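You operate a simulated robot arm through the tools that you are given. There is no shell and no other tool. Be economical: measure what you need, move in short steps, check, and stop when the job is done.

You run a simulated two-armed robot. Do the job below in one go: nothing can be reset, and whatever is moved stays where it is left.

## Task
Open the orange-handled drawer, take the small grey grille on the free top of the stock bench and put it away in the inside of the orange-handled drawer and shut the drawer again. Then take the red driver on the top of the grey side table and put it away on the top of the near bench. The order counts.
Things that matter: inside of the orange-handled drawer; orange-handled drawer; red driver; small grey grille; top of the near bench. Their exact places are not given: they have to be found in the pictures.

The check looks at the end state, three seconds after you hand in, the way a careful person would. Anything else that was tipped, shoved, dropped, spilled or broken makes it a failure.

## Robot
Two 7-joint arms with two-finger grippers on one trunk, on a base that drives. Base frame: it is fixed to the floor where the robot stands at the start and does not move with it; the origin is under the middle of the robot, x ahead of it, y to its left, z up. Readings come in mm, degrees, newtons and seconds.
The left shoulder is at the start at [85, 216, 1117], the right one opposite. With the tool pointing down near the work surface each hand reaches from about 320 to 820 mm from the robot's upright axis, wherever it stands, measured 20 degrees to its own side. Places, roughly: inside of the orange-handled drawer [-2100, -1400, 800]; orange-handled drawer [-2000, -1300, 800]; red driver [3250, -8500, 1000]; small grey grille [2750, -8500, 750]; top of the near bench [2300, -2300, 800]. Payload 3.18 kg a hand.
The tool frame of a hand sits at the grasp point between the pads (the TCP): z along the fingers, y along the line on which they close. The tips reach 30 mm beyond it. Largest opening 144 mm; the body of the gripper starts 103 mm behind the TCP.
Orientation is that of the tool frame in the base frame, as [roll, pitch, yaw] about the fixed x, y, z axes, in that order (R = Rz(yaw) Ry(pitch) Rx(roll)). With the fingers straight down and closing along the base's y, the tool's x points along the base's -x, its y along +y and its z along -z.

## Interface
- The arms move only by the tool send_rows. It takes "left_deltas", "right_deltas" or both (then of equal length, played together; a hand with none holds still); each is a list of rows, each a list of 7 numbers: the gripper command, from -1 (fully open) to 1 (shut), values between in proportion, then the shift along the tool's x, y, z in m, then the turn, a rotation vector about the tool's x, y, z in degrees. In form: [[gripper, x, y, z, wx, wy, wz], ...]. A call has 1 to 8 rows; each row is the pose to reach, as a shift and turn from the pose commanded when the call began, along the tool's axes at that moment. A row lasts 0.2 s, in which the tool goes at most 50 mm and 8.6 degrees; a call with a longer step from one row to the next is refused whole, and so is a gripper value outside its range. Where a pose cannot be reached the arm comes as near as it can. A force on the tool above 40 N (or 10 N above the force at the start of the call, whichever is more), or a blocked arm, ends the call early, and 0.2 s more pass. The fingers move at their own pace and stop on an object; they squeeze with about 30 N. The grip force told is the motor's: it shows also when the fingers shut on nothing. Time passes only in rows, and 0.2 s behind the last, so rows that repeat a pose let the fingers close. It gives the time, the measured TCP pose, the force on the tool (base axes), the opening and the grip force at its end, in the units of the frame above (readings bear some noise), with the torque about the TCP (base axes, N m) and any sound that the robot's microphone picked up.
- Cameras (640 x 400 px; columns grow to the right, rows downward): "scene" is now at [181.8, -1.2, 1304.7]; the picture's right is [-0.04, -1.00, 0.00], its down [-0.58, 0.02, -0.81] and it looks along [0.81, -0.03, -0.58] (base axes); focal length 281 px, centre (320, 200). "left" rides on the left gripper at [77, -16, -143] in its tool frame; the picture's right is [0.21, 0.98, 0.00], its down [-0.84, 0.18, -0.51] and it looks along [-0.50, 0.11, 0.86] (tool axes); focal length 218 px, centre (320, 200). "right" rides on the right gripper at [77, 16, -143] in its tool frame; the picture's right is [-0.21, 0.98, 0.00], its down [-0.84, -0.18, -0.51] and it looks along [-0.50, -0.11, 0.86] (tool axes); focal length 218 px, centre (320, 200).
- camera(camera): a new picture of that camera. It takes no simulated time.
- slide_trunk(by): slides the trunk up (or, below 0, down) by that many mm; the arms and the scene camera ride with it, the base frame stays. It gives what a move gives, with no picture.
- drive_base(legs): drives the robot by 1 to 6 legs, each [ahead, left, turn to the left] in mm, mm and degrees, along the robot's own axes; the way and the turn of a leg run together, so that a leg with both is an arc; at most 1500 mm and 180 degrees a leg. The arms and the cameras ride along, it lands a little off, and it stops where it bumps. It gives what a move gives.
- turn_head(pan, tilt): turns the head with the scene camera to pan (to the left, within 80 degrees either way) and tilt (down, from -29 to 69), counted from straight ahead of the robot. It gives what a move gives.
- locate(camera, pixels): there is no depth. For up to 12 entries [column, row, z] of the newest picture of that camera ("zoom" is the newest enlarged one), the place [x, y] in the base frame at which the ray of that pixel passes the height z, good to about 2 mm. It takes no simulated time.
- zoom(camera, box): a new picture of the part [left, top, right, bottom] of that camera's present view, enlarged. It takes no simulated time.
- finish_job(): hands the job in; it is judged then, once.

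Go step by step. Measure first, check grasps and placings, and put right what went wrong. The budget is 120 turns and 102 pictures, counting those below and the enlarged ones. Unless the task says otherwise, let go and move clear before handing in.

The tools are called as a command line: name --argument value ..., lists and objects as JSON in quotes. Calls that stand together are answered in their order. send_rows: Moves the arms, as the interface text tells. Its arguments: {"type":"object","properties":{"left_deltas":{"type":"array","items":{"type":"array","items":{"type":"number"}}},"right_deltas":{"type":"array","items":{"type":"array","items":{"type":"number"}}}},"required":[]} The other tools are called the same way: slide_trunk (by) slides the trunk up or down; drive_base (legs) drives the base; turn_head (pan, tilt) turns the head that bears the scene camera; camera (camera) takes a picture; locate (camera, pixels) gives the place at which the rays of pixels pass given heights; zoom (camera, box) takes an enlarged picture of a part of a camera's view; finish_job () hands the job in.

At the start:

```text
time_s: 0.0
left_tool_pos: [393.3, 149.1, 1054.4]
left_orientation: [-179.9, 0.0, -179.8]
left_force: [0.5, 0.4, 0.2]
left_torque: [0.01, 0.01, 0.0]
left_finger_gap: 144.2
left_grip_force: 0.1
right_tool_pos: [394.3, -141.0, 1063.1]
right_orientation: [180.0, -0.2, -180.0]
right_force: [-0.1, 0.4, 0.2]
right_torque: [0.0, -0.03, -0.01]
right_finger_gap: 144.1
right_grip_force: 0.1
trunk travel left (down, up): [-200.0, 169.0]
robot x, y, heading: [-3.6, 0.1, 0.1]
head pan, tilt: [-2.2, 35.4]
```

scene: 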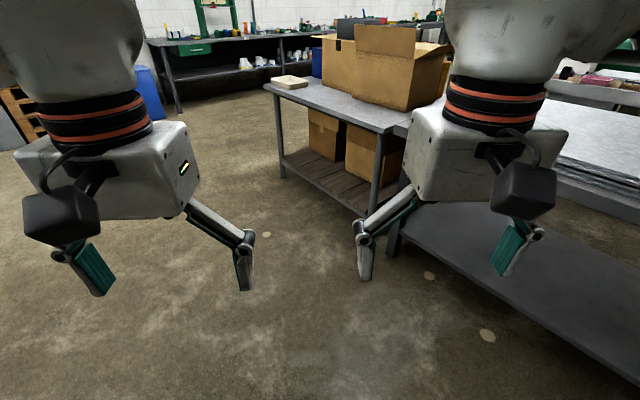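
right: 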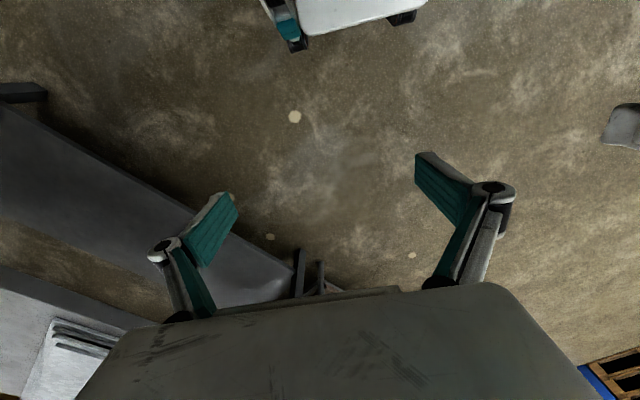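
left: 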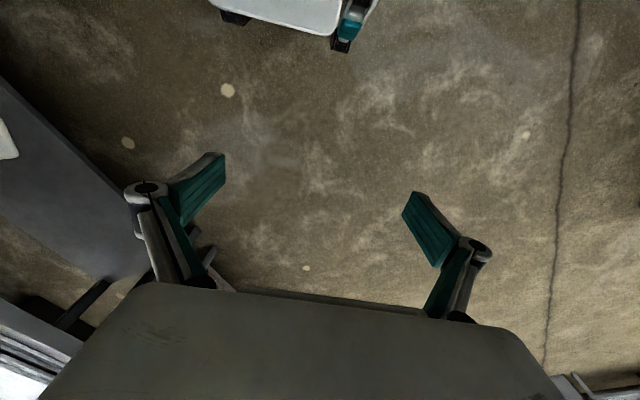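

The start picture shows benches ahead and to the right, and the drawer should be behind on the right. I look around with the head first.

turn_head --pan -80 --tilt 15

camera --camera "scene"

turn_head --pan -40 --tilt 15

camera --camera "scene"

```text
time_s: 1.5
left_tool_pos: [391.2, 149.8, 1055.3]
left_orientation: [-179.9, -0.1, -179.7]
left_force: [0.0, -0.9, -0.1]
left_torque: [-0.01, 0.01, -0.04]
left_finger_gap: 143.7
left_grip_force: 0.0
right_tool_pos: [394.8, -141.5, 1062.7]
right_orientation: [-180.0, -0.2, -180.0]
right_force: [0.1, -0.4, -0.5]
right_torque: [0.0, 0.0, 0.03]
right_finger_gap: 144.2
right_grip_force: 0.0
trunk travel left (down, up): [-200.0, 169.0]
robot x, y, heading: [0.1, -0.1, -0.0]
head pan, tilt: [-80.0, 15.0]
```

```text
98 pictures are left
```

scene: 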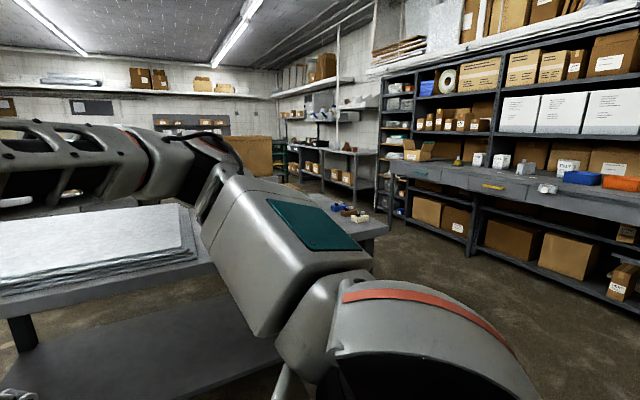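

```text
time_s: 2.6
left_tool_pos: [390.5, 149.0, 1054.5]
left_orientation: [-180.0, -0.1, -179.8]
left_force: [-0.1, 0.2, -0.6]
left_torque: [-0.01, -0.02, 0.01]
left_finger_gap: 144.0
left_grip_force: 0.1
right_tool_pos: [394.5, -140.9, 1062.1]
right_orientation: [-180.0, -0.1, -179.9]
right_force: [-0.5, -1.2, 0.3]
right_torque: [0.0, 0.02, 0.02]
right_finger_gap: 143.9
right_grip_force: 0.0
trunk travel left (down, up): [-200.0, 169.0]
robot x, y, heading: [-0.3, 1.3, -0.1]
head pan, tilt: [-40.0, 15.0]
```

```text
97 pictures are left
```

scene: 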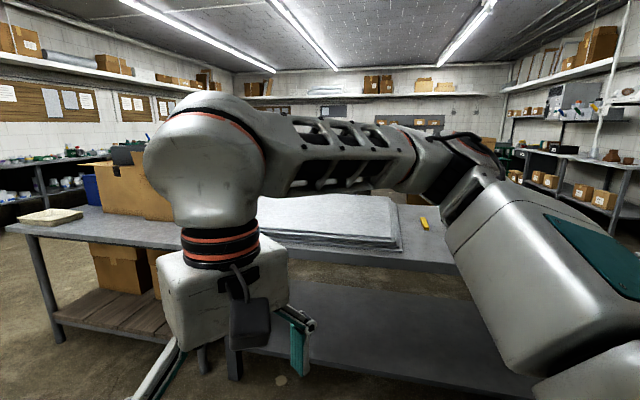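

The right-hand picture shows a wall bench with coloured drawer handles (yellow at (492,187)). I turn the robot to the left towards it, then look.

drive_base --legs '[[0, 0, 160]]'

turn_head --pan 40 --tilt 20

camera --camera "scene"

turn_head --pan 0 --tilt 20

camera --camera "scene"

```text
time_s: 9.6
left_tool_pos: [-418.2, -19.0, 1053.8]
left_orientation: [-179.9, 0.0, -18.1]
left_force: [0.6, -0.6, 0.0]
left_torque: [0.02, -0.01, 0.02]
left_finger_gap: 144.2
left_grip_force: 0.1
right_tool_pos: [-330.6, 257.5, 1063.2]
right_orientation: [180.0, -0.1, -18.3]
right_force: [1.2, 0.3, 1.2]
right_torque: [0.04, -0.03, -0.01]
right_finger_gap: 143.9
right_grip_force: 0.1
trunk travel left (down, up): [-200.0, 169.0]
robot x, y, heading: [-0.5, 1.6, 162.0]
head pan, tilt: [-40.0, 15.0]
```

```text
time_s: 11.1
left_tool_pos: [-419.0, -19.8, 1055.3]
left_orientation: [-179.9, -0.1, -18.0]
left_force: [0.4, 0.8, 0.1]
left_torque: [0.0, -0.03, -0.02]
left_finger_gap: 144.2
left_grip_force: 0.0
right_tool_pos: [-330.0, 256.8, 1063.3]
right_orientation: [179.9, -0.1, -18.3]
right_force: [0.3, 1.0, -0.5]
right_torque: [-0.03, 0.0, -0.01]
right_finger_gap: 144.1
right_grip_force: 0.1
trunk travel left (down, up): [-200.0, 169.0]
robot x, y, heading: [-0.8, -2.5, 161.6]
head pan, tilt: [40.0, 20.0]
```

```text
96 pictures are left
```

scene: 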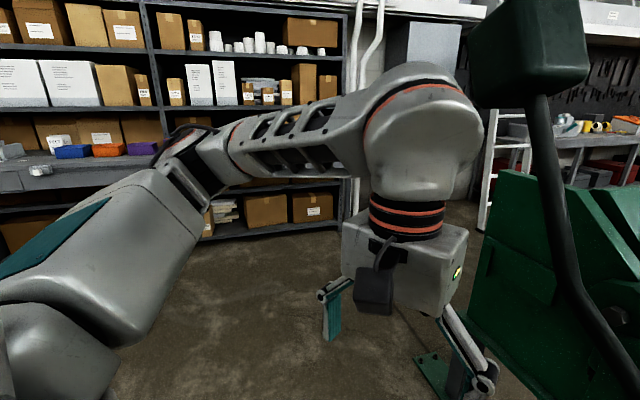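

```text
time_s: 12.2
left_tool_pos: [-420.1, -19.7, 1054.4]
left_orientation: [-179.9, -0.1, -18.0]
left_force: [-0.1, 0.6, 0.4]
left_torque: [0.01, 0.01, -0.01]
left_finger_gap: 144.1
left_grip_force: 0.0
right_tool_pos: [-330.0, 258.0, 1062.9]
right_orientation: [-180.0, -0.1, -18.3]
right_force: [-0.3, -0.6, 0.8]
right_torque: [0.0, -0.01, 0.01]
right_finger_gap: 144.2
right_grip_force: 0.1
trunk travel left (down, up): [-200.0, 169.0]
robot x, y, heading: [2.6, 4.3, 161.8]
head pan, tilt: [0.0, 20.0]
```

```text
95 pictures are left
```

scene: 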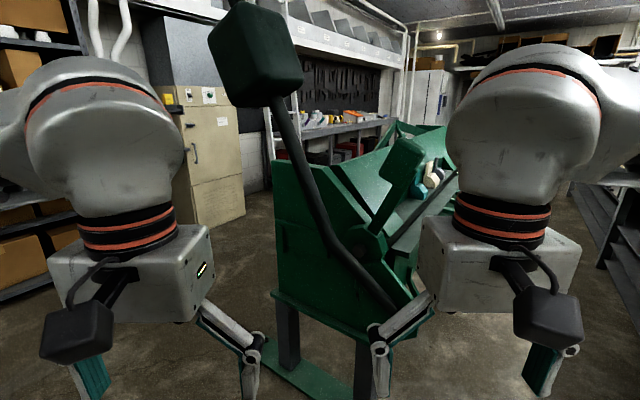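

A green machine stands close ahead; the shelf with drawers is left. I turn further left to face the drawers.

drive_base --legs '[[0, 0, 58]]'

turn_head --pan 0 --tilt 30

camera --camera "scene"

```text
time_s: 15.2
left_tool_pos: [-206.9, -364.6, 1055.2]
left_orientation: [-179.9, -0.1, 39.5]
left_force: [0.1, -0.7, 0.7]
left_torque: [0.01, 0.01, 0.02]
left_finger_gap: 144.0
left_grip_force: 0.1
right_tool_pos: [-393.5, -142.3, 1061.8]
right_orientation: [-179.9, -0.1, 39.5]
right_force: [0.2, 0.0, 0.2]
right_torque: [-0.01, 0.03, -0.04]
right_finger_gap: 144.0
right_grip_force: 0.1
trunk travel left (down, up): [-200.0, 169.0]
robot x, y, heading: [-1.6, 0.6, -140.5]
head pan, tilt: [0.0, 20.0]
```

```text
time_s: 15.9
left_tool_pos: [-207.8, -363.2, 1054.1]
left_orientation: [-179.8, -0.1, 39.5]
left_force: [0.5, 0.5, 1.2]
left_torque: [-0.02, 0.06, -0.02]
left_finger_gap: 144.0
left_grip_force: 0.1
right_tool_pos: [-394.3, -142.2, 1062.4]
right_orientation: [180.0, -0.1, 39.5]
right_force: [-0.1, 0.3, -0.3]
right_torque: [0.01, 0.0, 0.0]
right_finger_gap: 144.2
right_grip_force: 0.0
trunk travel left (down, up): [-200.0, 169.0]
robot x, y, heading: [-1.4, -2.1, -140.6]
head pan, tilt: [0.0, 30.0]
```

```text
94 pictures are left
```

scene: 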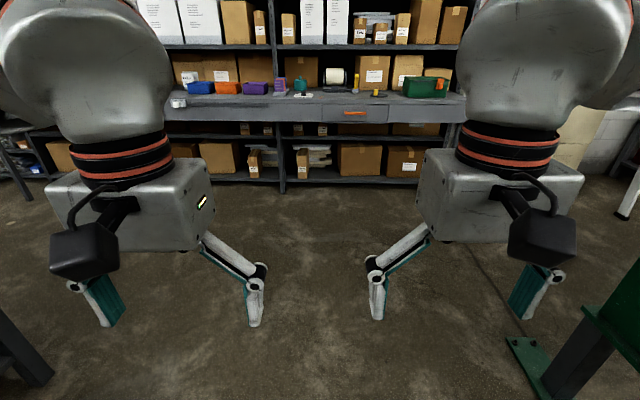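

The orange handle shows at (355,112), and the bench front is nearly square to the camera. I zoom and locate it.

zoom --camera "scene" --box '[160, 60, 480, 200]'

locate --camera "scene" --pixels '[[355, 112, 800], [168, 107, 850], [468, 107, 850], [170, 183, 50], [450, 183, 50], [355, 112, 850], [355, 112, 750]]'

```text
2.00 times, centred on (320, 130) of scene
```

zoom: 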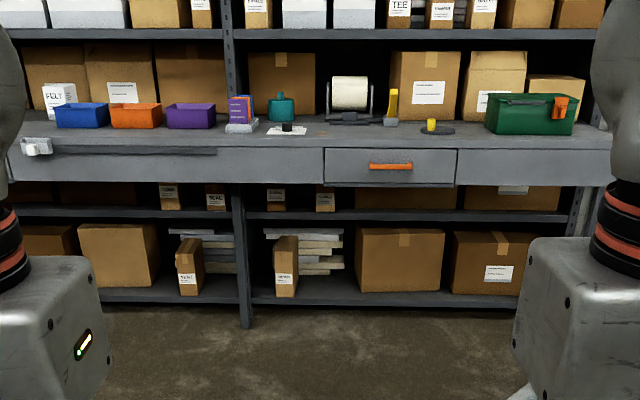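

```text
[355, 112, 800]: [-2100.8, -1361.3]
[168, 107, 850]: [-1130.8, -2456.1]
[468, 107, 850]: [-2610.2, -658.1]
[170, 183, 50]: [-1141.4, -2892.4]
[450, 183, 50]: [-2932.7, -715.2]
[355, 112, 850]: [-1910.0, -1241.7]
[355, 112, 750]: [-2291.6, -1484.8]
```

The bench front is square to heading -140.5, which is the present heading. The handle is roughly 2.4 m ahead and 0.28 m to the right. I drive closer and re-measure.

drive_base --legs '[[1100, 0, 0]]'

zoom --camera "scene" --box '[160, 60, 480, 260]'

```text
time_s: 21.5
left_tool_pos: [-1061.4, -1065.0, 1054.7]
left_orientation: [-179.9, -0.1, 39.5]
left_force: [0.5, 0.4, 0.0]
left_torque: [0.01, -0.01, -0.02]
left_finger_gap: 143.9
left_grip_force: 0.0
right_tool_pos: [-1248.1, -844.2, 1061.4]
right_orientation: [179.9, -0.1, 39.4]
right_force: [-0.3, -0.2, 0.0]
right_torque: [0.02, 0.0, -0.03]
right_finger_gap: 143.8
right_grip_force: 0.1
trunk travel left (down, up): [-200.0, 169.0]
robot x, y, heading: [-853.1, -703.9, -140.5]
head pan, tilt: [0.0, 30.0]
```

```text
2.00 times, centred on (320, 160) of scene
```

zoom: 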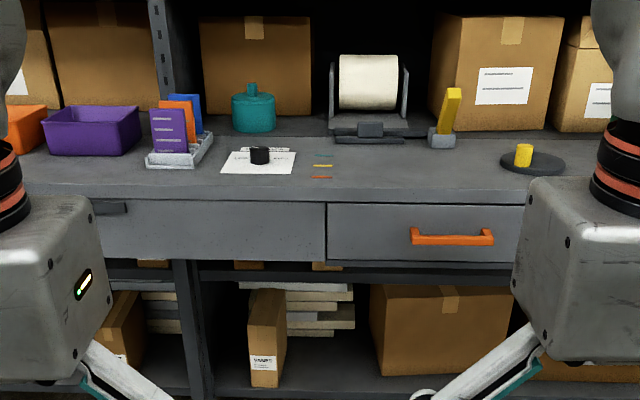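

The handle is now at zoom pixel (452,237). I triangulate its height against the earlier ray.

locate --camera "zoom" --pixels '[[452, 237, 700], [452, 237, 750], [452, 237, 800], [411, 237, 775], [494, 237, 775], [327, 205, 830], [532, 205, 830]]'

```text
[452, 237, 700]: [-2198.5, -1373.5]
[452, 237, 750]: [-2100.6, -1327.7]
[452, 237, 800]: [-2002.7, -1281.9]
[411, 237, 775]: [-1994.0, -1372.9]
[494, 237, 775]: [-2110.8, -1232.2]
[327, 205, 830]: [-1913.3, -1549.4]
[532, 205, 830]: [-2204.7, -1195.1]
```

Two forward views give a shaky height, so I slide the trunk for a vertical baseline and look again.

slide_trunk --by -190

zoom --camera "scene" --box '[300, 100, 460, 200]'

```text
time_s: 23.6
left_tool_pos: [-1061.6, -1065.6, 865.7]
left_orientation: [-179.9, 0.0, 39.4]
left_force: [-0.1, -0.3, 0.5]
left_torque: [0.0, -0.01, 0.0]
left_finger_gap: 143.9
left_grip_force: 0.1
right_tool_pos: [-1254.8, -849.6, 879.2]
right_orientation: [178.3, -1.7, 36.4]
right_force: [-0.2, 1.0, 0.8]
right_torque: [-0.04, 0.01, 0.02]
right_finger_gap: 144.2
right_grip_force: 0.0
trunk travel left (down, up): [-10.0, 359.0]
robot x, y, heading: [-852.4, -703.6, -140.8]
head pan, tilt: [0.0, 30.0]
```

```text
4.00 times, centred on (380, 150) of scene
```

zoom: 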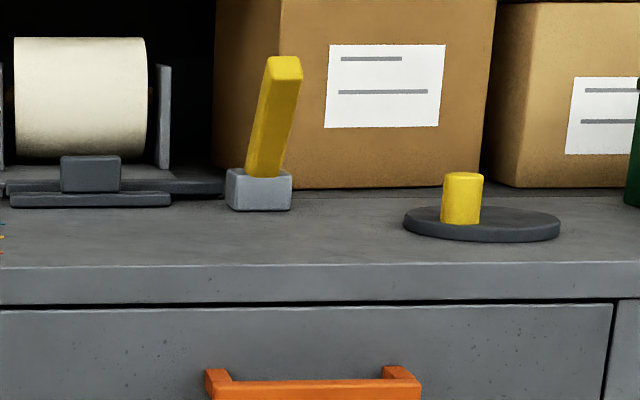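

The handle's front bar appears at about (315,383) top edge; I take rays and match with the high view.

locate --camera "zoom" --pixels '[[315, 383, 750], [315, 383, 800], [315, 383, 850], [315, 265, 850], [315, 265, 880], [315, 303, 850]]'

camera --camera "scene"

camera --camera "right"

```text
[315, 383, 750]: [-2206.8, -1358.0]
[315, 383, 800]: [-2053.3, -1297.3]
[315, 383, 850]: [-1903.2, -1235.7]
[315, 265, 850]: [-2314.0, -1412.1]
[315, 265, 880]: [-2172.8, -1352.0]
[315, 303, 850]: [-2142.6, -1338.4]
```

```text
90 pictures are left
```

scene: 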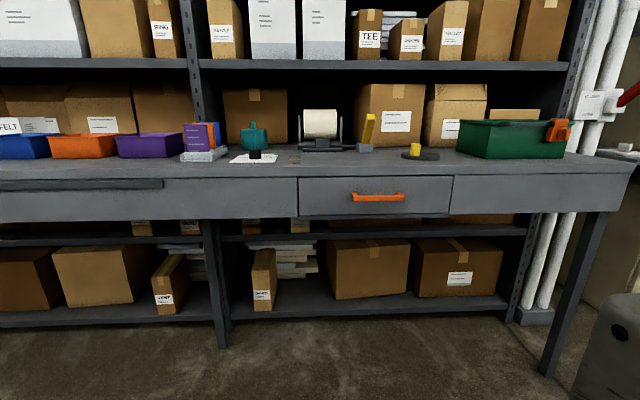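

```text
89 pictures are left
```

right: 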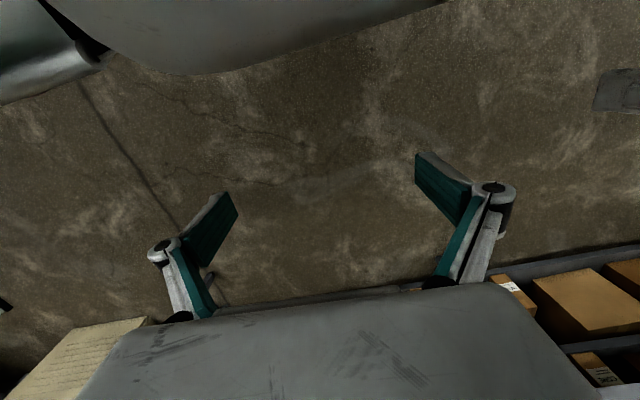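

The handle bar's top edge works out at about [-1937,-1249,838]. I raise the trunk 100, then turn the right hand to point forward with fingers closing vertically while reaching ahead.

slide_trunk --by 100

send_rows --right_deltas '[[-1, -0.03, 0, 0.01, -4.62, -4.62, 4.62], [-1, -0.06, 0, 0.02, -9.24, -9.24, 9.24], [-1, -0.09, 0, 0.03, -13.86, -13.86, 13.86], [-1, -0.12, 0, 0.04, -18.48, -18.48, 18.48], [-1, -0.15, 0, 0.05, -23.1, -23.1, 23.1], [-1, -0.18, 0, 0.06, -27.72, -27.72, 27.72], [-1, -0.21, 0, 0.07, -32.34, -32.34, 32.34], [-1, -0.24, 0, 0.08, -36.96, -36.96, 36.96]]'

send_rows --right_deltas '[[-1, 0, 0, 0, -4.62, -4.62, 4.62], [-1, 0, 0, 0, -9.24, -9.24, 9.24], [-1, 0, 0, 0, -13.86, -13.86, 13.86], [-1, 0, 0, 0, -18.48, -18.48, 18.48], [-1, 0, 0, 0, -23.1, -23.1, 23.1], [-1, 0, 0, 0, -27.72, -27.72, 27.72], [-1, 0, 0, 0, -32.34, -32.34, 32.34]]'

camera --camera "scene"

```text
time_s: 24.9
left_tool_pos: [-1062.8, -1065.9, 962.4]
left_orientation: [-180.0, -0.3, 39.4]
left_force: [-1.6, -0.7, 0.6]
left_torque: [0.02, -0.01, -0.01]
left_finger_gap: 143.9
left_grip_force: 0.1
right_tool_pos: [-1249.4, -845.1, 970.9]
right_orientation: [-180.0, -0.2, 39.4]
right_force: [-0.6, -0.4, 0.7]
right_torque: [0.07, -0.04, 0.01]
right_finger_gap: 143.7
right_grip_force: 0.0
trunk travel left (down, up): [-110.0, 259.0]
robot x, y, heading: [-857.9, -701.0, -140.6]
head pan, tilt: [0.0, 30.0]
```

```text
time_s: 26.8
left_tool_pos: [-1062.0, -1065.1, 964.3]
left_orientation: [-179.9, -0.1, 39.5]
left_force: [0.0, -0.3, 0.5]
left_torque: [-0.01, 0.0, -0.01]
left_finger_gap: 144.0
left_grip_force: 0.1
right_tool_pos: [-1432.7, -995.8, 891.5]
right_orientation: [131.5, 19.2, -9.1]
right_force: [-0.2, 0.4, 0.5]
right_torque: [-0.02, -0.05, -0.01]
right_finger_gap: 144.2
right_grip_force: 0.2
trunk travel left (down, up): [-110.0, 259.0]
robot x, y, heading: [-850.6, -699.6, -140.7]
head pan, tilt: [0.0, 30.0]
```

```text
time_s: 28.4
left_tool_pos: [-1060.7, -1063.9, 964.8]
left_orientation: [-179.9, 0.1, 39.5]
left_force: [0.2, 0.5, 0.2]
left_torque: [-0.04, 0.03, -0.01]
left_finger_gap: 143.9
left_grip_force: 0.1
right_tool_pos: [-1435.3, -962.1, 914.7]
right_orientation: [108.8, 12.2, -12.6]
right_force: [0.3, 0.9, 0.3]
right_torque: [0.01, 0.01, -0.02]
right_finger_gap: 143.9
right_grip_force: 0.0
right hand out of reach, approached as far as the arm can: row 1, 2, 3, 4, 5, 6, 7
trunk travel left (down, up): [-110.0, 259.0]
robot x, y, heading: [-852.2, -698.9, -140.6]
head pan, tilt: [0.0, 30.0]
```

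```text
88 pictures are left
```

scene: 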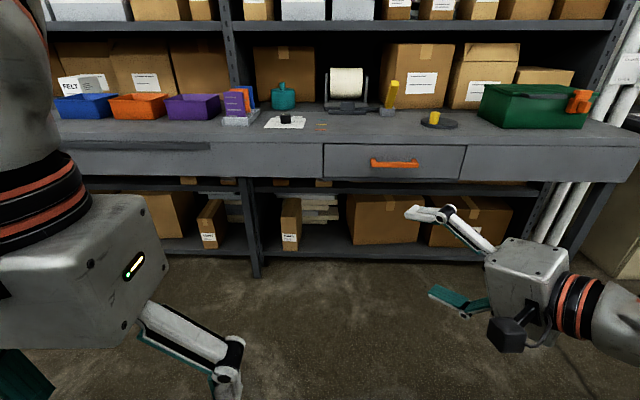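

The wrist stopped short of the full turn (a joint limit near in). I reach further out along the commanded pointing direction to see whether the arm gets there.

send_rows --right_deltas '[[-1, 0, 0, 0.04, 0, 0, 0], [-1, 0, 0, 0.08, 0, 0, 0], [-1, 0, 0, 0.12, 0, 0, 0], [-1, 0, 0, 0.16, 0, 0, 0]]'

```text
time_s: 29.4
left_tool_pos: [-1061.2, -1066.3, 964.7]
left_orientation: [-179.8, -0.1, 39.5]
left_force: [-0.4, 0.5, -0.1]
left_torque: [0.04, -0.03, -0.01]
left_finger_gap: 144.0
left_grip_force: 0.0
right_tool_pos: [-1510.5, -1061.9, 820.4]
right_orientation: [109.0, 12.1, -12.5]
right_force: [-0.1, -1.0, 0.2]
right_torque: [-0.02, -0.02, 0.0]
right_finger_gap: 143.8
right_grip_force: 0.0
right hand out of reach, approached as far as the arm can: row 1, 2, 3, 4
trunk travel left (down, up): [-110.0, 259.0]
robot x, y, heading: [-855.8, -703.8, -140.5]
head pan, tilt: [0.0, 30.0]
```

That roll direction is blocked by a joint limit. I go back to fingers-down (turning 82° about the tool axis computed), and will pinch the handle from above with one finger behind the bar.

send_rows --right_deltas '[[-1, -0.003, 0.012, -0.004, 6.02, 4.13, -3.75], [-1, -0.006, 0.024, -0.008, 12.04, 8.26, -7.5], [-1, -0.009, 0.036, -0.012, 18.06, 12.39, -11.25], [-1, -0.012, 0.048, -0.016, 24.08, 16.52, -15.0], [-1, -0.015, 0.06, -0.02, 30.1, 20.65, -18.75], [-1, -0.018, 0.072, -0.024, 36.12, 24.78, -22.5], [-1, -0.021, 0.084, -0.028, 42.14, 28.91, -26.25], [-1, -0.024, 0.096, -0.032, 48.16, 33.04, -30.0]]'

```text
time_s: 31.1
left_tool_pos: [-1059.3, -1065.9, 964.8]
left_orientation: [-179.9, 0.0, 39.6]
left_force: [-0.2, 0.6, 0.1]
left_torque: [-0.04, 0.0, 0.02]
left_finger_gap: 143.9
left_grip_force: 0.1
right_tool_pos: [-1512.8, -1063.8, 927.9]
right_orientation: [167.5, 7.3, 31.2]
right_force: [0.7, 0.1, 0.2]
right_torque: [-0.01, 0.05, 0.01]
right_finger_gap: 143.8
right_grip_force: 0.2
trunk travel left (down, up): [-110.0, 259.0]
robot x, y, heading: [-853.7, -703.2, -140.4]
head pan, tilt: [0.0, 30.0]
```

The arm follows now. I finish the turn to fingers-down, then yaw 90°.

send_rows --right_deltas '[[-1, 0, 0, 0, 6.02, 4.13, -3.75], [-1, 0, 0, 0, 12.04, 8.26, -7.5]]'

send_rows --right_deltas '[[-1, 0, 0, 0, 0, 0, -8.5], [-1, 0, 0, 0, 0, 0, -17], [-1, 0, 0, 0, 0, 0, -25.5], [-1, 0, 0, 0, 0, 0, -34], [-1, 0, 0, 0, 0, 0, -42.5], [-1, 0, 0, 0, 0, 0, -51], [-1, 0, 0, 0, 0, 0, -59.5], [-1, 0, 0, 0, 0, 0, -68]]'

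```text
time_s: 31.8
left_tool_pos: [-1059.0, -1066.1, 965.5]
left_orientation: [-179.8, 0.1, 39.6]
left_force: [0.7, -0.1, 0.0]
left_torque: [-0.01, 0.08, -0.01]
left_finger_gap: 144.3
left_grip_force: 0.1
right_tool_pos: [-1511.9, -1062.2, 928.5]
right_orientation: [-179.9, 0.0, 39.5]
right_force: [1.2, -0.4, -0.3]
right_torque: [0.04, 0.09, -0.01]
right_finger_gap: 144.0
right_grip_force: 0.0
trunk travel left (down, up): [-110.0, 259.0]
robot x, y, heading: [-853.9, -705.7, -140.7]
head pan, tilt: [0.0, 30.0]
```

```text
time_s: 33.5
left_tool_pos: [-1061.6, -1064.9, 964.5]
left_orientation: [180.0, 0.0, 39.5]
left_force: [-0.2, 1.0, 0.4]
left_torque: [-0.02, -0.09, -0.01]
left_finger_gap: 143.9
left_grip_force: 0.0
right_tool_pos: [-1439.1, -1036.4, 863.2]
right_orientation: [-177.9, 12.3, 76.7]
right_force: [-0.5, -0.2, -0.8]
right_torque: [-0.01, -0.06, 0.03]
right_finger_gap: 143.9
right_grip_force: 0.0
right hand out of reach, approached as far as the arm can: row 1, 2, 3, 4, 5, 6, 7, 8
trunk travel left (down, up): [-110.0, 259.0]
robot x, y, heading: [-858.9, -698.8, -140.9]
head pan, tilt: [0.0, 30.0]
```

The yaw hit the reach limit because the trunk is low and the hand far out. I raise the trunk 90, level the tool, then continue the yaw.

slide_trunk --by 90

send_rows --right_deltas '[[-1, 0, 0, 0.02, -1, 6.15, 0], [-1, 0, 0, 0.04, -2, 12.3, 0]]'

send_rows --right_deltas '[[-1, 0, 0, 0, 0, 0, -8.5], [-1, 0, 0, 0, 0, 0, -17], [-1, 0, 0, 0, 0, 0, -25.5], [-1, 0, 0, 0, 0, 0, -34], [-1, 0, 0, 0, 0, 0, -42.5], [-1, 0, 0, 0, 0, 0, -51]]'

```text
time_s: 34.8
left_tool_pos: [-1062.3, -1066.6, 1052.8]
left_orientation: [-179.9, -0.2, 39.6]
left_force: [-0.2, -0.1, 0.3]
left_torque: [0.06, -0.01, -0.03]
left_finger_gap: 143.8
left_grip_force: 0.2
right_tool_pos: [-1413.9, -1018.9, 1104.3]
right_orientation: [-167.4, 24.5, 79.9]
right_force: [0.3, -0.5, -0.6]
right_torque: [0.0, -0.03, 0.0]
right_finger_gap: 143.9
right_grip_force: 0.0
trunk travel left (down, up): [-200.0, 169.0]
robot x, y, heading: [-854.3, -702.4, -140.7]
head pan, tilt: [0.0, 30.0]
```

```text
time_s: 35.4
left_tool_pos: [-1060.3, -1065.3, 1055.0]
left_orientation: [-179.8, -0.1, 39.5]
left_force: [0.8, 0.4, 0.2]
left_torque: [0.02, -0.02, -0.03]
left_finger_gap: 144.0
left_grip_force: 0.1
right_tool_pos: [-1414.2, -1018.1, 1107.3]
right_orientation: [-167.2, 24.7, 80.1]
right_force: [-1.1, 0.7, 0.5]
right_torque: [0.0, 0.01, -0.04]
right_finger_gap: 143.9
right_grip_force: 0.2
right hand out of reach, approached as far as the arm can: row 1, 2
trunk travel left (down, up): [-200.0, 169.0]
robot x, y, heading: [-851.5, -701.7, -140.9]
head pan, tilt: [0.0, 30.0]
```

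```text
time_s: 36.8
left_tool_pos: [-1061.4, -1067.7, 1053.3]
left_orientation: [-179.8, -0.2, 39.6]
left_force: [-1.4, -1.1, 0.1]
left_torque: [0.12, -0.04, -0.04]
left_finger_gap: 144.1
left_grip_force: 0.1
right_tool_pos: [-1377.9, -989.2, 1050.4]
right_orientation: [-143.0, 17.0, 127.3]
right_force: [0.1, -0.5, -0.4]
right_torque: [0.08, -0.03, -0.06]
right_finger_gap: 143.8
right_grip_force: 0.1
right hand out of reach, approached as far as the arm can: row 1, 2, 3, 4, 5, 6
trunk travel left (down, up): [-200.0, 169.0]
robot x, y, heading: [-854.3, -702.7, -140.5]
head pan, tilt: [0.0, 30.0]
```

The hand sits high at z 1050 and tilted 40°. I level it to fingers-down at the new yaw while lowering it 120 mm and shifting 100 mm right.

send_rows --right_deltas '[[-1, 0.026, 0.01, 0.014, -7.41, 3.14, -1.52], [-1, 0.052, 0.019, 0.028, -14.82, 6.28, -3.04], [-1, 0.079, 0.029, 0.043, -22.23, 9.42, -4.56], [-1, 0.105, 0.038, 0.057, -29.64, 12.56, -6.08], [-1, 0.131, 0.048, 0.071, -37.05, 15.7, -7.6]]'

camera --camera "scene"

```text
time_s: 38.0
left_tool_pos: [-1059.7, -1065.3, 1056.3]
left_orientation: [-179.9, 0.0, 39.5]
left_force: [0.0, 0.1, -0.8]
left_torque: [-0.02, 0.08, 0.01]
left_finger_gap: 143.9
left_grip_force: 0.1
right_tool_pos: [-1337.2, -905.8, 871.5]
right_orientation: [-161.8, 7.0, 125.3]
right_force: [-0.2, 0.1, 0.1]
right_torque: [-0.01, 0.02, -0.01]
right_finger_gap: 144.3
right_grip_force: 0.1
right hand out of reach, approached as far as the arm can: row 1, 2, 3, 4, 5
trunk travel left (down, up): [-200.0, 169.0]
robot x, y, heading: [-853.6, -700.6, -140.6]
head pan, tilt: [0.0, 30.0]
```

```text
87 pictures are left
```

scene: 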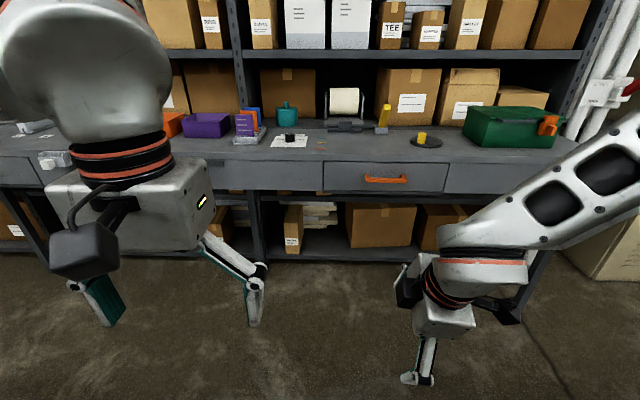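

Yaw in this sense is limited by the wrist. I unwind it and try the opposite yaw.

send_rows --right_deltas '[[-1, 0, 0, 0, 0, 0, 8.5], [-1, 0, 0, 0, 0, 0, 17], [-1, 0, 0, 0, 0, 0, 25.5], [-1, 0, 0, 0, 0, 0, 34], [-1, 0, 0, 0, 0, 0, 42.5], [-1, 0, 0, 0, 0, 0, 51], [-1, 0, 0, 0, 0, 0, 59.5], [-1, 0, 0, 0, 0, 0, 68]]'

send_rows --right_deltas '[[-1, 0, 0, 0, 0, 0, 8.5], [-1, 0, 0, 0, 0, 0, 17], [-1, 0, 0, 0, 0, 0, 25.5], [-1, 0, 0, 0, 0, 0, 34], [-1, 0, 0, 0, 0, 0, 42.5], [-1, 0, 0, 0, 0, 0, 51], [-1, 0, 0, 0, 0, 0, 59.5], [-1, 0, 0, 0, 0, 0, 68]]'

camera --camera "scene"

```text
time_s: 39.8
left_tool_pos: [-1061.4, -1065.1, 1052.8]
left_orientation: [-179.8, 0.0, 39.7]
left_force: [-0.5, -0.7, 0.4]
left_torque: [-0.01, -0.03, -0.03]
left_finger_gap: 144.0
left_grip_force: 0.1
right_tool_pos: [-1337.8, -903.9, 872.4]
right_orientation: [-179.8, 19.4, 56.2]
right_force: [-0.2, 0.4, -0.2]
right_torque: [0.01, 0.02, 0.04]
right_finger_gap: 143.8
right_grip_force: 0.1
trunk travel left (down, up): [-200.0, 169.0]
robot x, y, heading: [-855.0, -703.8, -140.6]
head pan, tilt: [0.0, 30.0]
```

```text
time_s: 41.6
left_tool_pos: [-1060.8, -1065.7, 1053.7]
left_orientation: [-179.9, -0.1, 39.5]
left_force: [0.2, -0.1, -0.2]
left_torque: [0.01, -0.04, -0.04]
left_finger_gap: 144.2
left_grip_force: 0.0
right_tool_pos: [-1337.1, -903.9, 872.5]
right_orientation: [161.9, 7.3, -13.1]
right_force: [0.2, 0.2, 0.9]
right_torque: [0.01, 0.04, -0.02]
right_finger_gap: 144.1
right_grip_force: 0.0
trunk travel left (down, up): [-200.0, 169.0]
robot x, y, heading: [-856.9, -697.9, -140.6]
head pan, tilt: [0.0, 30.0]
```

```text
86 pictures are left
```

scene: 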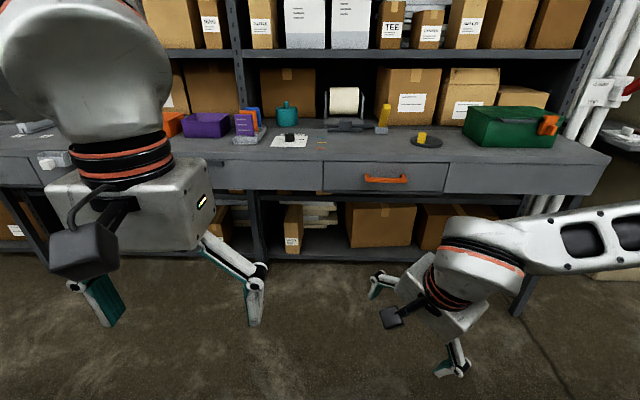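

This sense turns freely. I finish to yaw -50.5 and level.

send_rows --right_deltas '[[-1, 0, 0, 0, 3.3, 0.18, 6.37], [-1, 0, 0, 0, 6.6, 0.37, 12.73], [-1, 0, 0, 0, 9.9, 0.55, 19.1], [-1, 0, 0, 0, 13.2, 0.73, 25.5], [-1, 0, 0, 0, 16.5, 0.92, 31.8], [-1, 0, 0, 0, 19.8, 1.1, 38.2]]'

camera --camera "right"

```text
time_s: 43.0
left_tool_pos: [-1059.7, -1066.5, 1054.9]
left_orientation: [-179.9, -0.1, 39.5]
left_force: [-0.1, 0.1, 0.7]
left_torque: [-0.03, -0.03, 0.02]
left_finger_gap: 143.8
left_grip_force: 0.1
right_tool_pos: [-1337.7, -903.9, 869.9]
right_orientation: [-179.9, 0.1, -50.5]
right_force: [-0.7, -0.1, -0.1]
right_torque: [0.0, -0.04, 0.05]
right_finger_gap: 144.1
right_grip_force: 0.1
trunk travel left (down, up): [-200.0, 169.0]
robot x, y, heading: [-853.9, -704.6, -140.7]
head pan, tilt: [0.0, 30.0]
```

```text
85 pictures are left
```

right: 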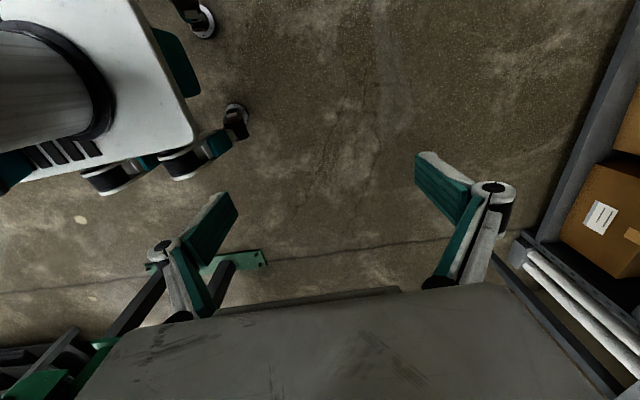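

The hand is level with fingers closing fore-and-aft. I raise it, drive 500 ahead and 115 right, and look at the handle.

send_rows --right_deltas '[[-1, 0, 0, -0.04, 0, 0, 0], [-1, 0, 0, -0.08, 0, 0, 0], [-1, 0, 0, -0.1, 0, 0, 0]]'

drive_base --legs '[[500, -115, 0]]'

turn_head --pan 0 --tilt 45

camera --camera "scene"

camera --camera "right"

```text
time_s: 43.8
left_tool_pos: [-1060.1, -1066.3, 1055.4]
left_orientation: [-180.0, 0.0, 39.4]
left_force: [-0.2, -0.4, 0.6]
left_torque: [0.0, 0.02, 0.01]
left_finger_gap: 144.1
left_grip_force: 0.0
right_tool_pos: [-1337.2, -903.3, 970.9]
right_orientation: [-179.9, 0.1, -50.3]
right_force: [0.5, 0.7, 0.1]
right_torque: [-0.04, 0.03, -0.01]
right_finger_gap: 143.9
right_grip_force: 0.0
trunk travel left (down, up): [-200.0, 169.0]
robot x, y, heading: [-851.1, -705.6, -140.8]
head pan, tilt: [0.0, 30.0]
```

```text
time_s: 46.8
left_tool_pos: [-1520.9, -1291.8, 1055.0]
left_orientation: [-179.9, -0.1, 39.3]
left_force: [-0.7, 0.4, -0.4]
left_torque: [0.0, 0.03, -0.01]
left_finger_gap: 143.7
left_grip_force: 0.1
right_tool_pos: [-1795.8, -1127.0, 970.0]
right_orientation: [-179.9, 0.1, -50.6]
right_force: [0.0, 0.1, 0.3]
right_torque: [0.0, 0.02, 0.0]
right_finger_gap: 144.1
right_grip_force: 0.0
trunk travel left (down, up): [-200.0, 169.0]
robot x, y, heading: [-1314.6, -924.1, -140.9]
head pan, tilt: [0.0, 30.0]
```

```text
time_s: 47.6
left_tool_pos: [-1521.8, -1290.1, 1054.7]
left_orientation: [-180.0, 0.1, 39.2]
left_force: [0.2, 0.3, -0.2]
left_torque: [-0.04, -0.01, -0.01]
left_finger_gap: 144.0
left_grip_force: 0.1
right_tool_pos: [-1794.9, -1126.8, 971.0]
right_orientation: [-180.0, 0.1, -50.6]
right_force: [-0.6, 0.3, 0.4]
right_torque: [-0.03, 0.01, -0.04]
right_finger_gap: 144.0
right_grip_force: 0.0
trunk travel left (down, up): [-200.0, 169.0]
robot x, y, heading: [-1310.5, -926.7, -140.9]
head pan, tilt: [0.0, 45.0]
```

```text
84 pictures are left
```

scene: 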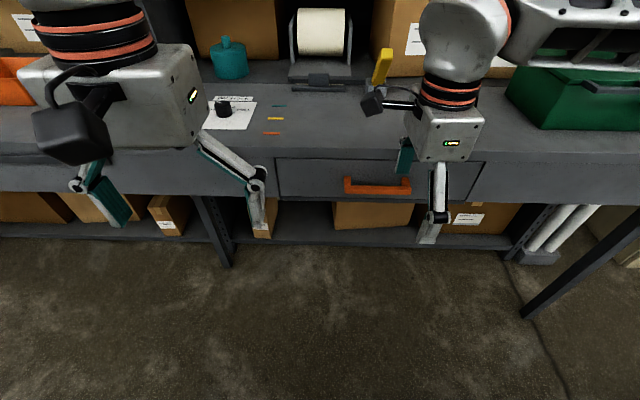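

```text
83 pictures are left
```

right: 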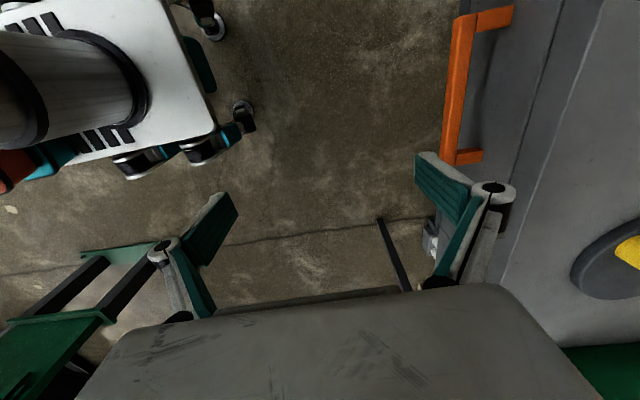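

The right camera shows the handle from above: bar from (450,160) to (463,20), with a clear gap behind it. I locate with both cameras.

locate --camera "right" --pixels '[[442, 163, 838], [454, 18, 838], [456, 150, 838], [474, 32, 838], [484, 150, 838], [442, 163, 820], [454, 18, 820], [510, 8, 838]]'

locate --camera "scene" --pixels '[[346, 181, 838], [410, 181, 838], [346, 181, 820], [410, 181, 820], [346, 181, 850], [410, 181, 850]]'

zoom --camera "scene" --box '[300, 130, 460, 230]'

```text
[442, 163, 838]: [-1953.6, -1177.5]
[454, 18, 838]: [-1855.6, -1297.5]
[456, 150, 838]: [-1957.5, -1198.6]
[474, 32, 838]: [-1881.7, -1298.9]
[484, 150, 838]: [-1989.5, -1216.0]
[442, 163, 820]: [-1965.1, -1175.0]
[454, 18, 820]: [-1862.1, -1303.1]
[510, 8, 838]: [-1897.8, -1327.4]
```

```text
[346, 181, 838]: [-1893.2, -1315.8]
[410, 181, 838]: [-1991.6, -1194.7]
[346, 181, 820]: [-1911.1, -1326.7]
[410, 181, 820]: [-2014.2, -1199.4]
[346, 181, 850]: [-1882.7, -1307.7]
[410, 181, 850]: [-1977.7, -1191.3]
```

```text
4.00 times, centred on (380, 180) of scene
```

zoom: 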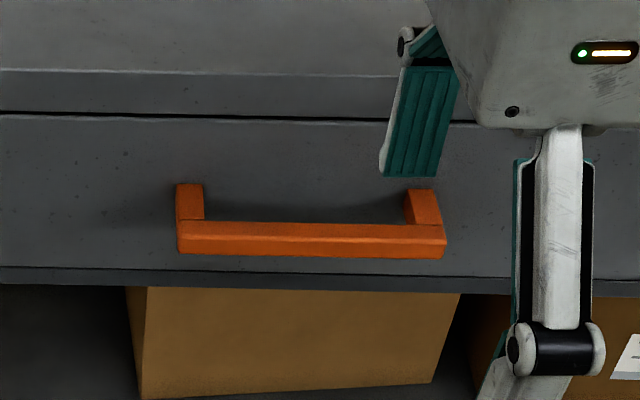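

I compare the bar's front-top edge in both cameras.

locate --camera "zoom" --pixels '[[180, 237, 838], [444, 240, 838], [180, 237, 820], [444, 240, 820], [180, 222, 838], [444, 226, 838], [190, 188, 838], [420, 192, 838], [320, 118, 870]]'

zoom --camera "right" --box '[400, 0, 560, 200]'

```text
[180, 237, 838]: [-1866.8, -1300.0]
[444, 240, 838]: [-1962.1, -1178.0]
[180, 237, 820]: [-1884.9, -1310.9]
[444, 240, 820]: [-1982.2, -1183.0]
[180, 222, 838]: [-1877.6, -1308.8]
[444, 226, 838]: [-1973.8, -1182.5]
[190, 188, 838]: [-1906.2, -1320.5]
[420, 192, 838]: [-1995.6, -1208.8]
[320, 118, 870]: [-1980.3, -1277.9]
```

```text
2.00 times, centred on (480, 100) of right
```

zoom: 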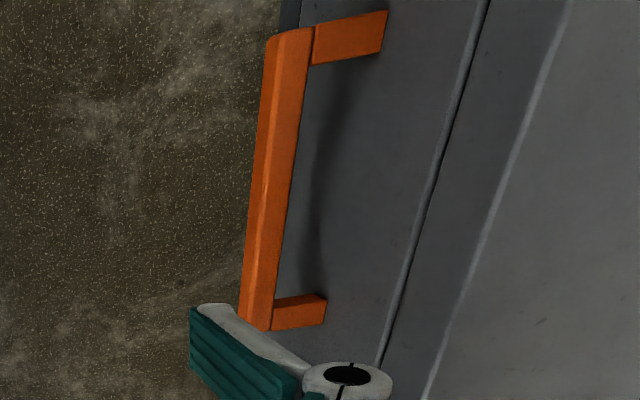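

The bar centre is about [-1920,-1242,830] with a 30 mm gap behind, but the bench top (about 925) would be close to a vertical gripper. I back off 200 and tip the hand forward about its x axis so the fingers close nearly vertically.

drive_base --legs '[[-200, 0, 0]]'

send_rows --right_deltas '[[-1, 0, 0.02, 0, -8.5, 0, 0], [-1, 0, 0.04, 0, -17, 0, 0], [-1, 0, 0.06, 0, -25.5, 0, 0], [-1, 0, 0.08, 0, -34, 0, 0], [-1, 0, 0.1, 0, -42.5, 0, 0], [-1, 0, 0.12, 0, -51, 0, 0], [-1, 0, 0.14, 0, -59.5, 0, 0], [-1, 0, 0.16, 0, -68, 0, 0]]'

```text
time_s: 49.1
left_tool_pos: [-1367.0, -1165.2, 1054.1]
left_orientation: [-179.9, 0.0, 39.3]
left_force: [0.4, 1.0, 0.3]
left_torque: [-0.03, 0.02, 0.0]
left_finger_gap: 144.4
left_grip_force: 0.1
right_tool_pos: [-1641.4, -1002.1, 971.0]
right_orientation: [-179.9, 0.1, -50.6]
right_force: [0.2, -0.6, -0.1]
right_torque: [-0.02, 0.03, 0.0]
right_finger_gap: 143.9
right_grip_force: 0.2
trunk travel left (down, up): [-200.0, 169.0]
robot x, y, heading: [-1154.0, -800.9, -141.0]
head pan, tilt: [0.0, 45.0]
```

```text
time_s: 51.0
left_tool_pos: [-1366.8, -1166.4, 1054.8]
left_orientation: [-179.8, -0.1, 39.3]
left_force: [-0.1, 0.2, -0.8]
left_torque: [0.01, 0.01, -0.02]
left_finger_gap: 144.1
left_grip_force: 0.1
right_tool_pos: [-1753.1, -1126.4, 995.6]
right_orientation: [113.1, 0.5, -51.4]
right_force: [-0.8, -1.4, 0.5]
right_torque: [0.0, 0.0, -0.03]
right_finger_gap: 143.8
right_grip_force: 0.1
right hand out of reach, approached as far as the arm can: row 8
trunk travel left (down, up): [-200.0, 169.0]
robot x, y, heading: [-1154.9, -803.5, -140.9]
head pan, tilt: [0.0, 45.0]
```

The hand reaches a 67° tilt. I lower it to a pre-grasp point about 115 mm short of the bar with the fingers narrowed, and try a bit more tilt.

send_rows --right_deltas '[[-0.2, -0.004, -0.02, 0.034, 0, 0, 0], [0.1, -0.008, -0.037, 0.068, 0, 0, 0], [0.36, -0.012, -0.055, 0.102, -5, 0, 0], [0.36, -0.015, -0.073, 0.137, -10, 0, 0], [0.36, -0.015, -0.073, 0.137, -10, 0, 0]]'

camera --camera "right"

zoom --camera "scene" --box '[240, 80, 480, 230]'

```text
time_s: 52.1
left_tool_pos: [-1367.7, -1166.4, 1054.2]
left_orientation: [-179.9, -0.1, 39.3]
left_force: [-0.7, -0.2, -0.7]
left_torque: [0.04, 0.01, 0.0]
left_finger_gap: 144.0
left_grip_force: 0.0
right_tool_pos: [-1811.7, -1257.5, 951.6]
right_orientation: [106.8, 0.9, -53.5]
right_force: [0.3, -0.8, 0.1]
right_torque: [-0.01, -0.01, 0.03]
right_finger_gap: 46.2
right_grip_force: 0.1
right hand out of reach, approached as far as the arm can: row 1, 2, 3, 4, 5
trunk travel left (down, up): [-200.0, 169.0]
robot x, y, heading: [-1158.5, -805.6, -141.0]
head pan, tilt: [0.0, 45.0]
```

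```text
80 pictures are left
```

right: 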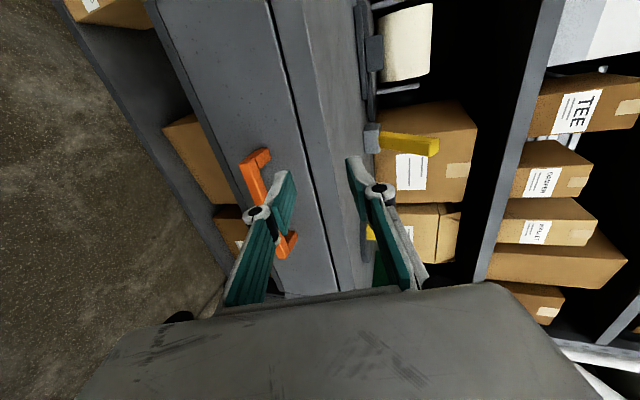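

```text
2.67 times, centred on (360, 155) of scene
```

zoom: 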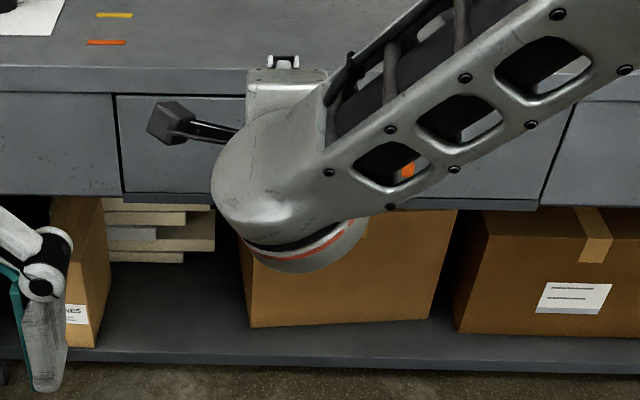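

The forearm can't get lower at this trunk height, so I lower the trunk 130 and re-check.

slide_trunk --by -130

```text
time_s: 53.7
left_tool_pos: [-1367.2, -1165.9, 920.7]
left_orientation: [-180.0, -0.4, 39.2]
left_force: [0.0, 0.1, -0.2]
left_torque: [-0.04, 0.01, 0.0]
left_finger_gap: 144.1
left_grip_force: 0.0
right_tool_pos: [-1821.1, -1211.9, 718.3]
right_orientation: [116.4, 2.1, -57.2]
right_force: [-0.4, 0.2, 0.0]
right_torque: [0.02, -0.02, 0.01]
right_finger_gap: 46.1
right_grip_force: 0.0
trunk travel left (down, up): [-68.0, 301.0]
robot x, y, heading: [-1156.3, -802.1, -140.8]
head pan, tilt: [0.0, 45.0]
stopped: the arm was blocked; the commanded pose is now the measured one
```

The hand dropped to z 718 and was reported blocked with no force. I look.

camera --camera "right"

camera --camera "scene"

```text
78 pictures are left
```

right: 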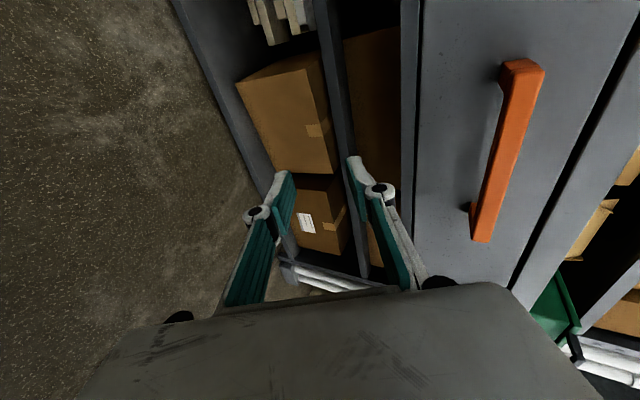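

```text
77 pictures are left
```

scene: 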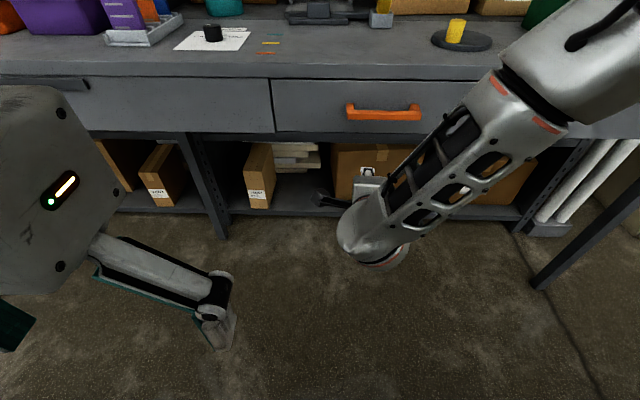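

Nothing is touched; the hand is merely below the bar now. I raise it 112 mm, shift right 39 and square it up.

send_rows --right_deltas '[[0.36, -0.011, 0.024, -0.0135, -2.9, 1.7, 0], [0.36, -0.022, 0.048, -0.027, -5.7, 3.4, 0], [0.36, -0.033, 0.072, -0.04, -8.6, 5.1, 0], [0.36, -0.0435, 0.0966, -0.054, -11.5, 6.8, -0.3], [0.36, -0.0435, 0.0966, -0.054, -11.5, 6.8, -0.3]]'

camera --camera "right"

```text
time_s: 54.9
left_tool_pos: [-1367.2, -1166.9, 920.4]
left_orientation: [-179.9, -0.7, 39.3]
left_force: [-0.2, 0.4, 0.1]
left_torque: [-0.03, -0.01, -0.01]
left_finger_gap: 143.9
left_grip_force: 0.0
right_tool_pos: [-1804.4, -1220.9, 836.7]
right_orientation: [108.8, 0.8, -53.2]
right_force: [0.3, 0.2, 0.1]
right_torque: [0.01, -0.03, 0.0]
right_finger_gap: 45.9
right_grip_force: 0.0
right hand out of reach, approached as far as the arm can: row 1, 2, 3, 4, 5
trunk travel left (down, up): [-68.0, 301.0]
robot x, y, heading: [-1157.2, -800.6, -141.1]
head pan, tilt: [0.0, 45.0]
```

```text
76 pictures are left
```

right: 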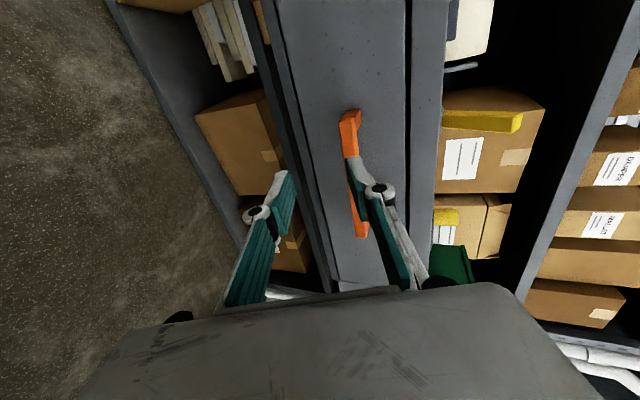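

The hand is at the right height (837), 57 mm left of and 103 mm short of the bar. I let the base do the shift: right 57 and ahead 45, then check.

drive_base --legs '[[45, -57, 0]]'

camera --camera "right"

zoom --camera "scene" --box '[240, 60, 480, 210]'

```text
time_s: 56.1
left_tool_pos: [-1438.4, -1150.9, 920.5]
left_orientation: [180.0, -0.6, 39.4]
left_force: [-0.2, -0.1, 0.5]
left_torque: [0.01, 0.01, 0.0]
left_finger_gap: 143.9
left_grip_force: 0.0
right_tool_pos: [-1876.6, -1204.4, 835.8]
right_orientation: [108.8, 0.7, -53.2]
right_force: [0.4, 0.0, -0.1]
right_torque: [-0.03, 0.01, 0.01]
right_finger_gap: 46.2
right_grip_force: 0.0
trunk travel left (down, up): [-68.0, 301.0]
robot x, y, heading: [-1228.8, -785.6, -141.1]
head pan, tilt: [0.0, 45.0]
```

```text
75 pictures are left
```

right: 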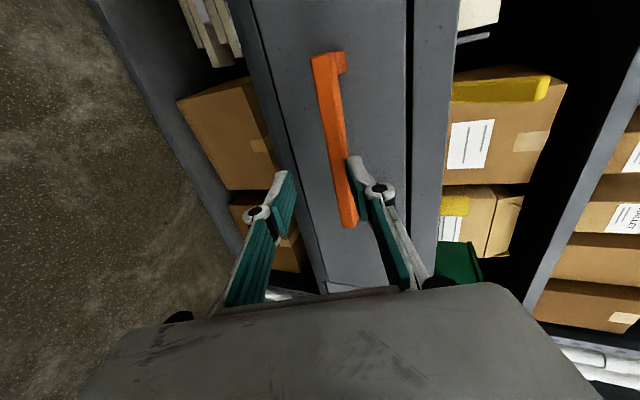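

```text
2.67 times, centred on (360, 135) of scene
```

zoom: 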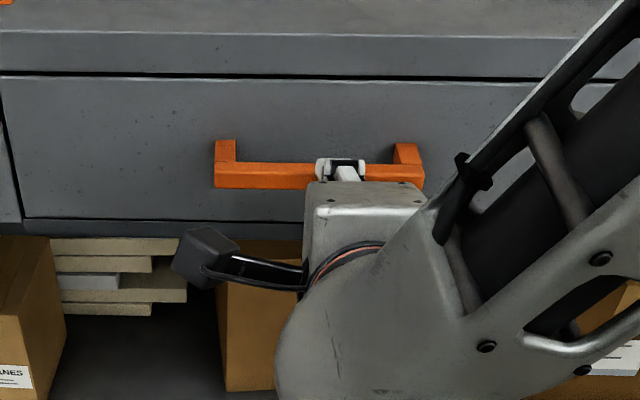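

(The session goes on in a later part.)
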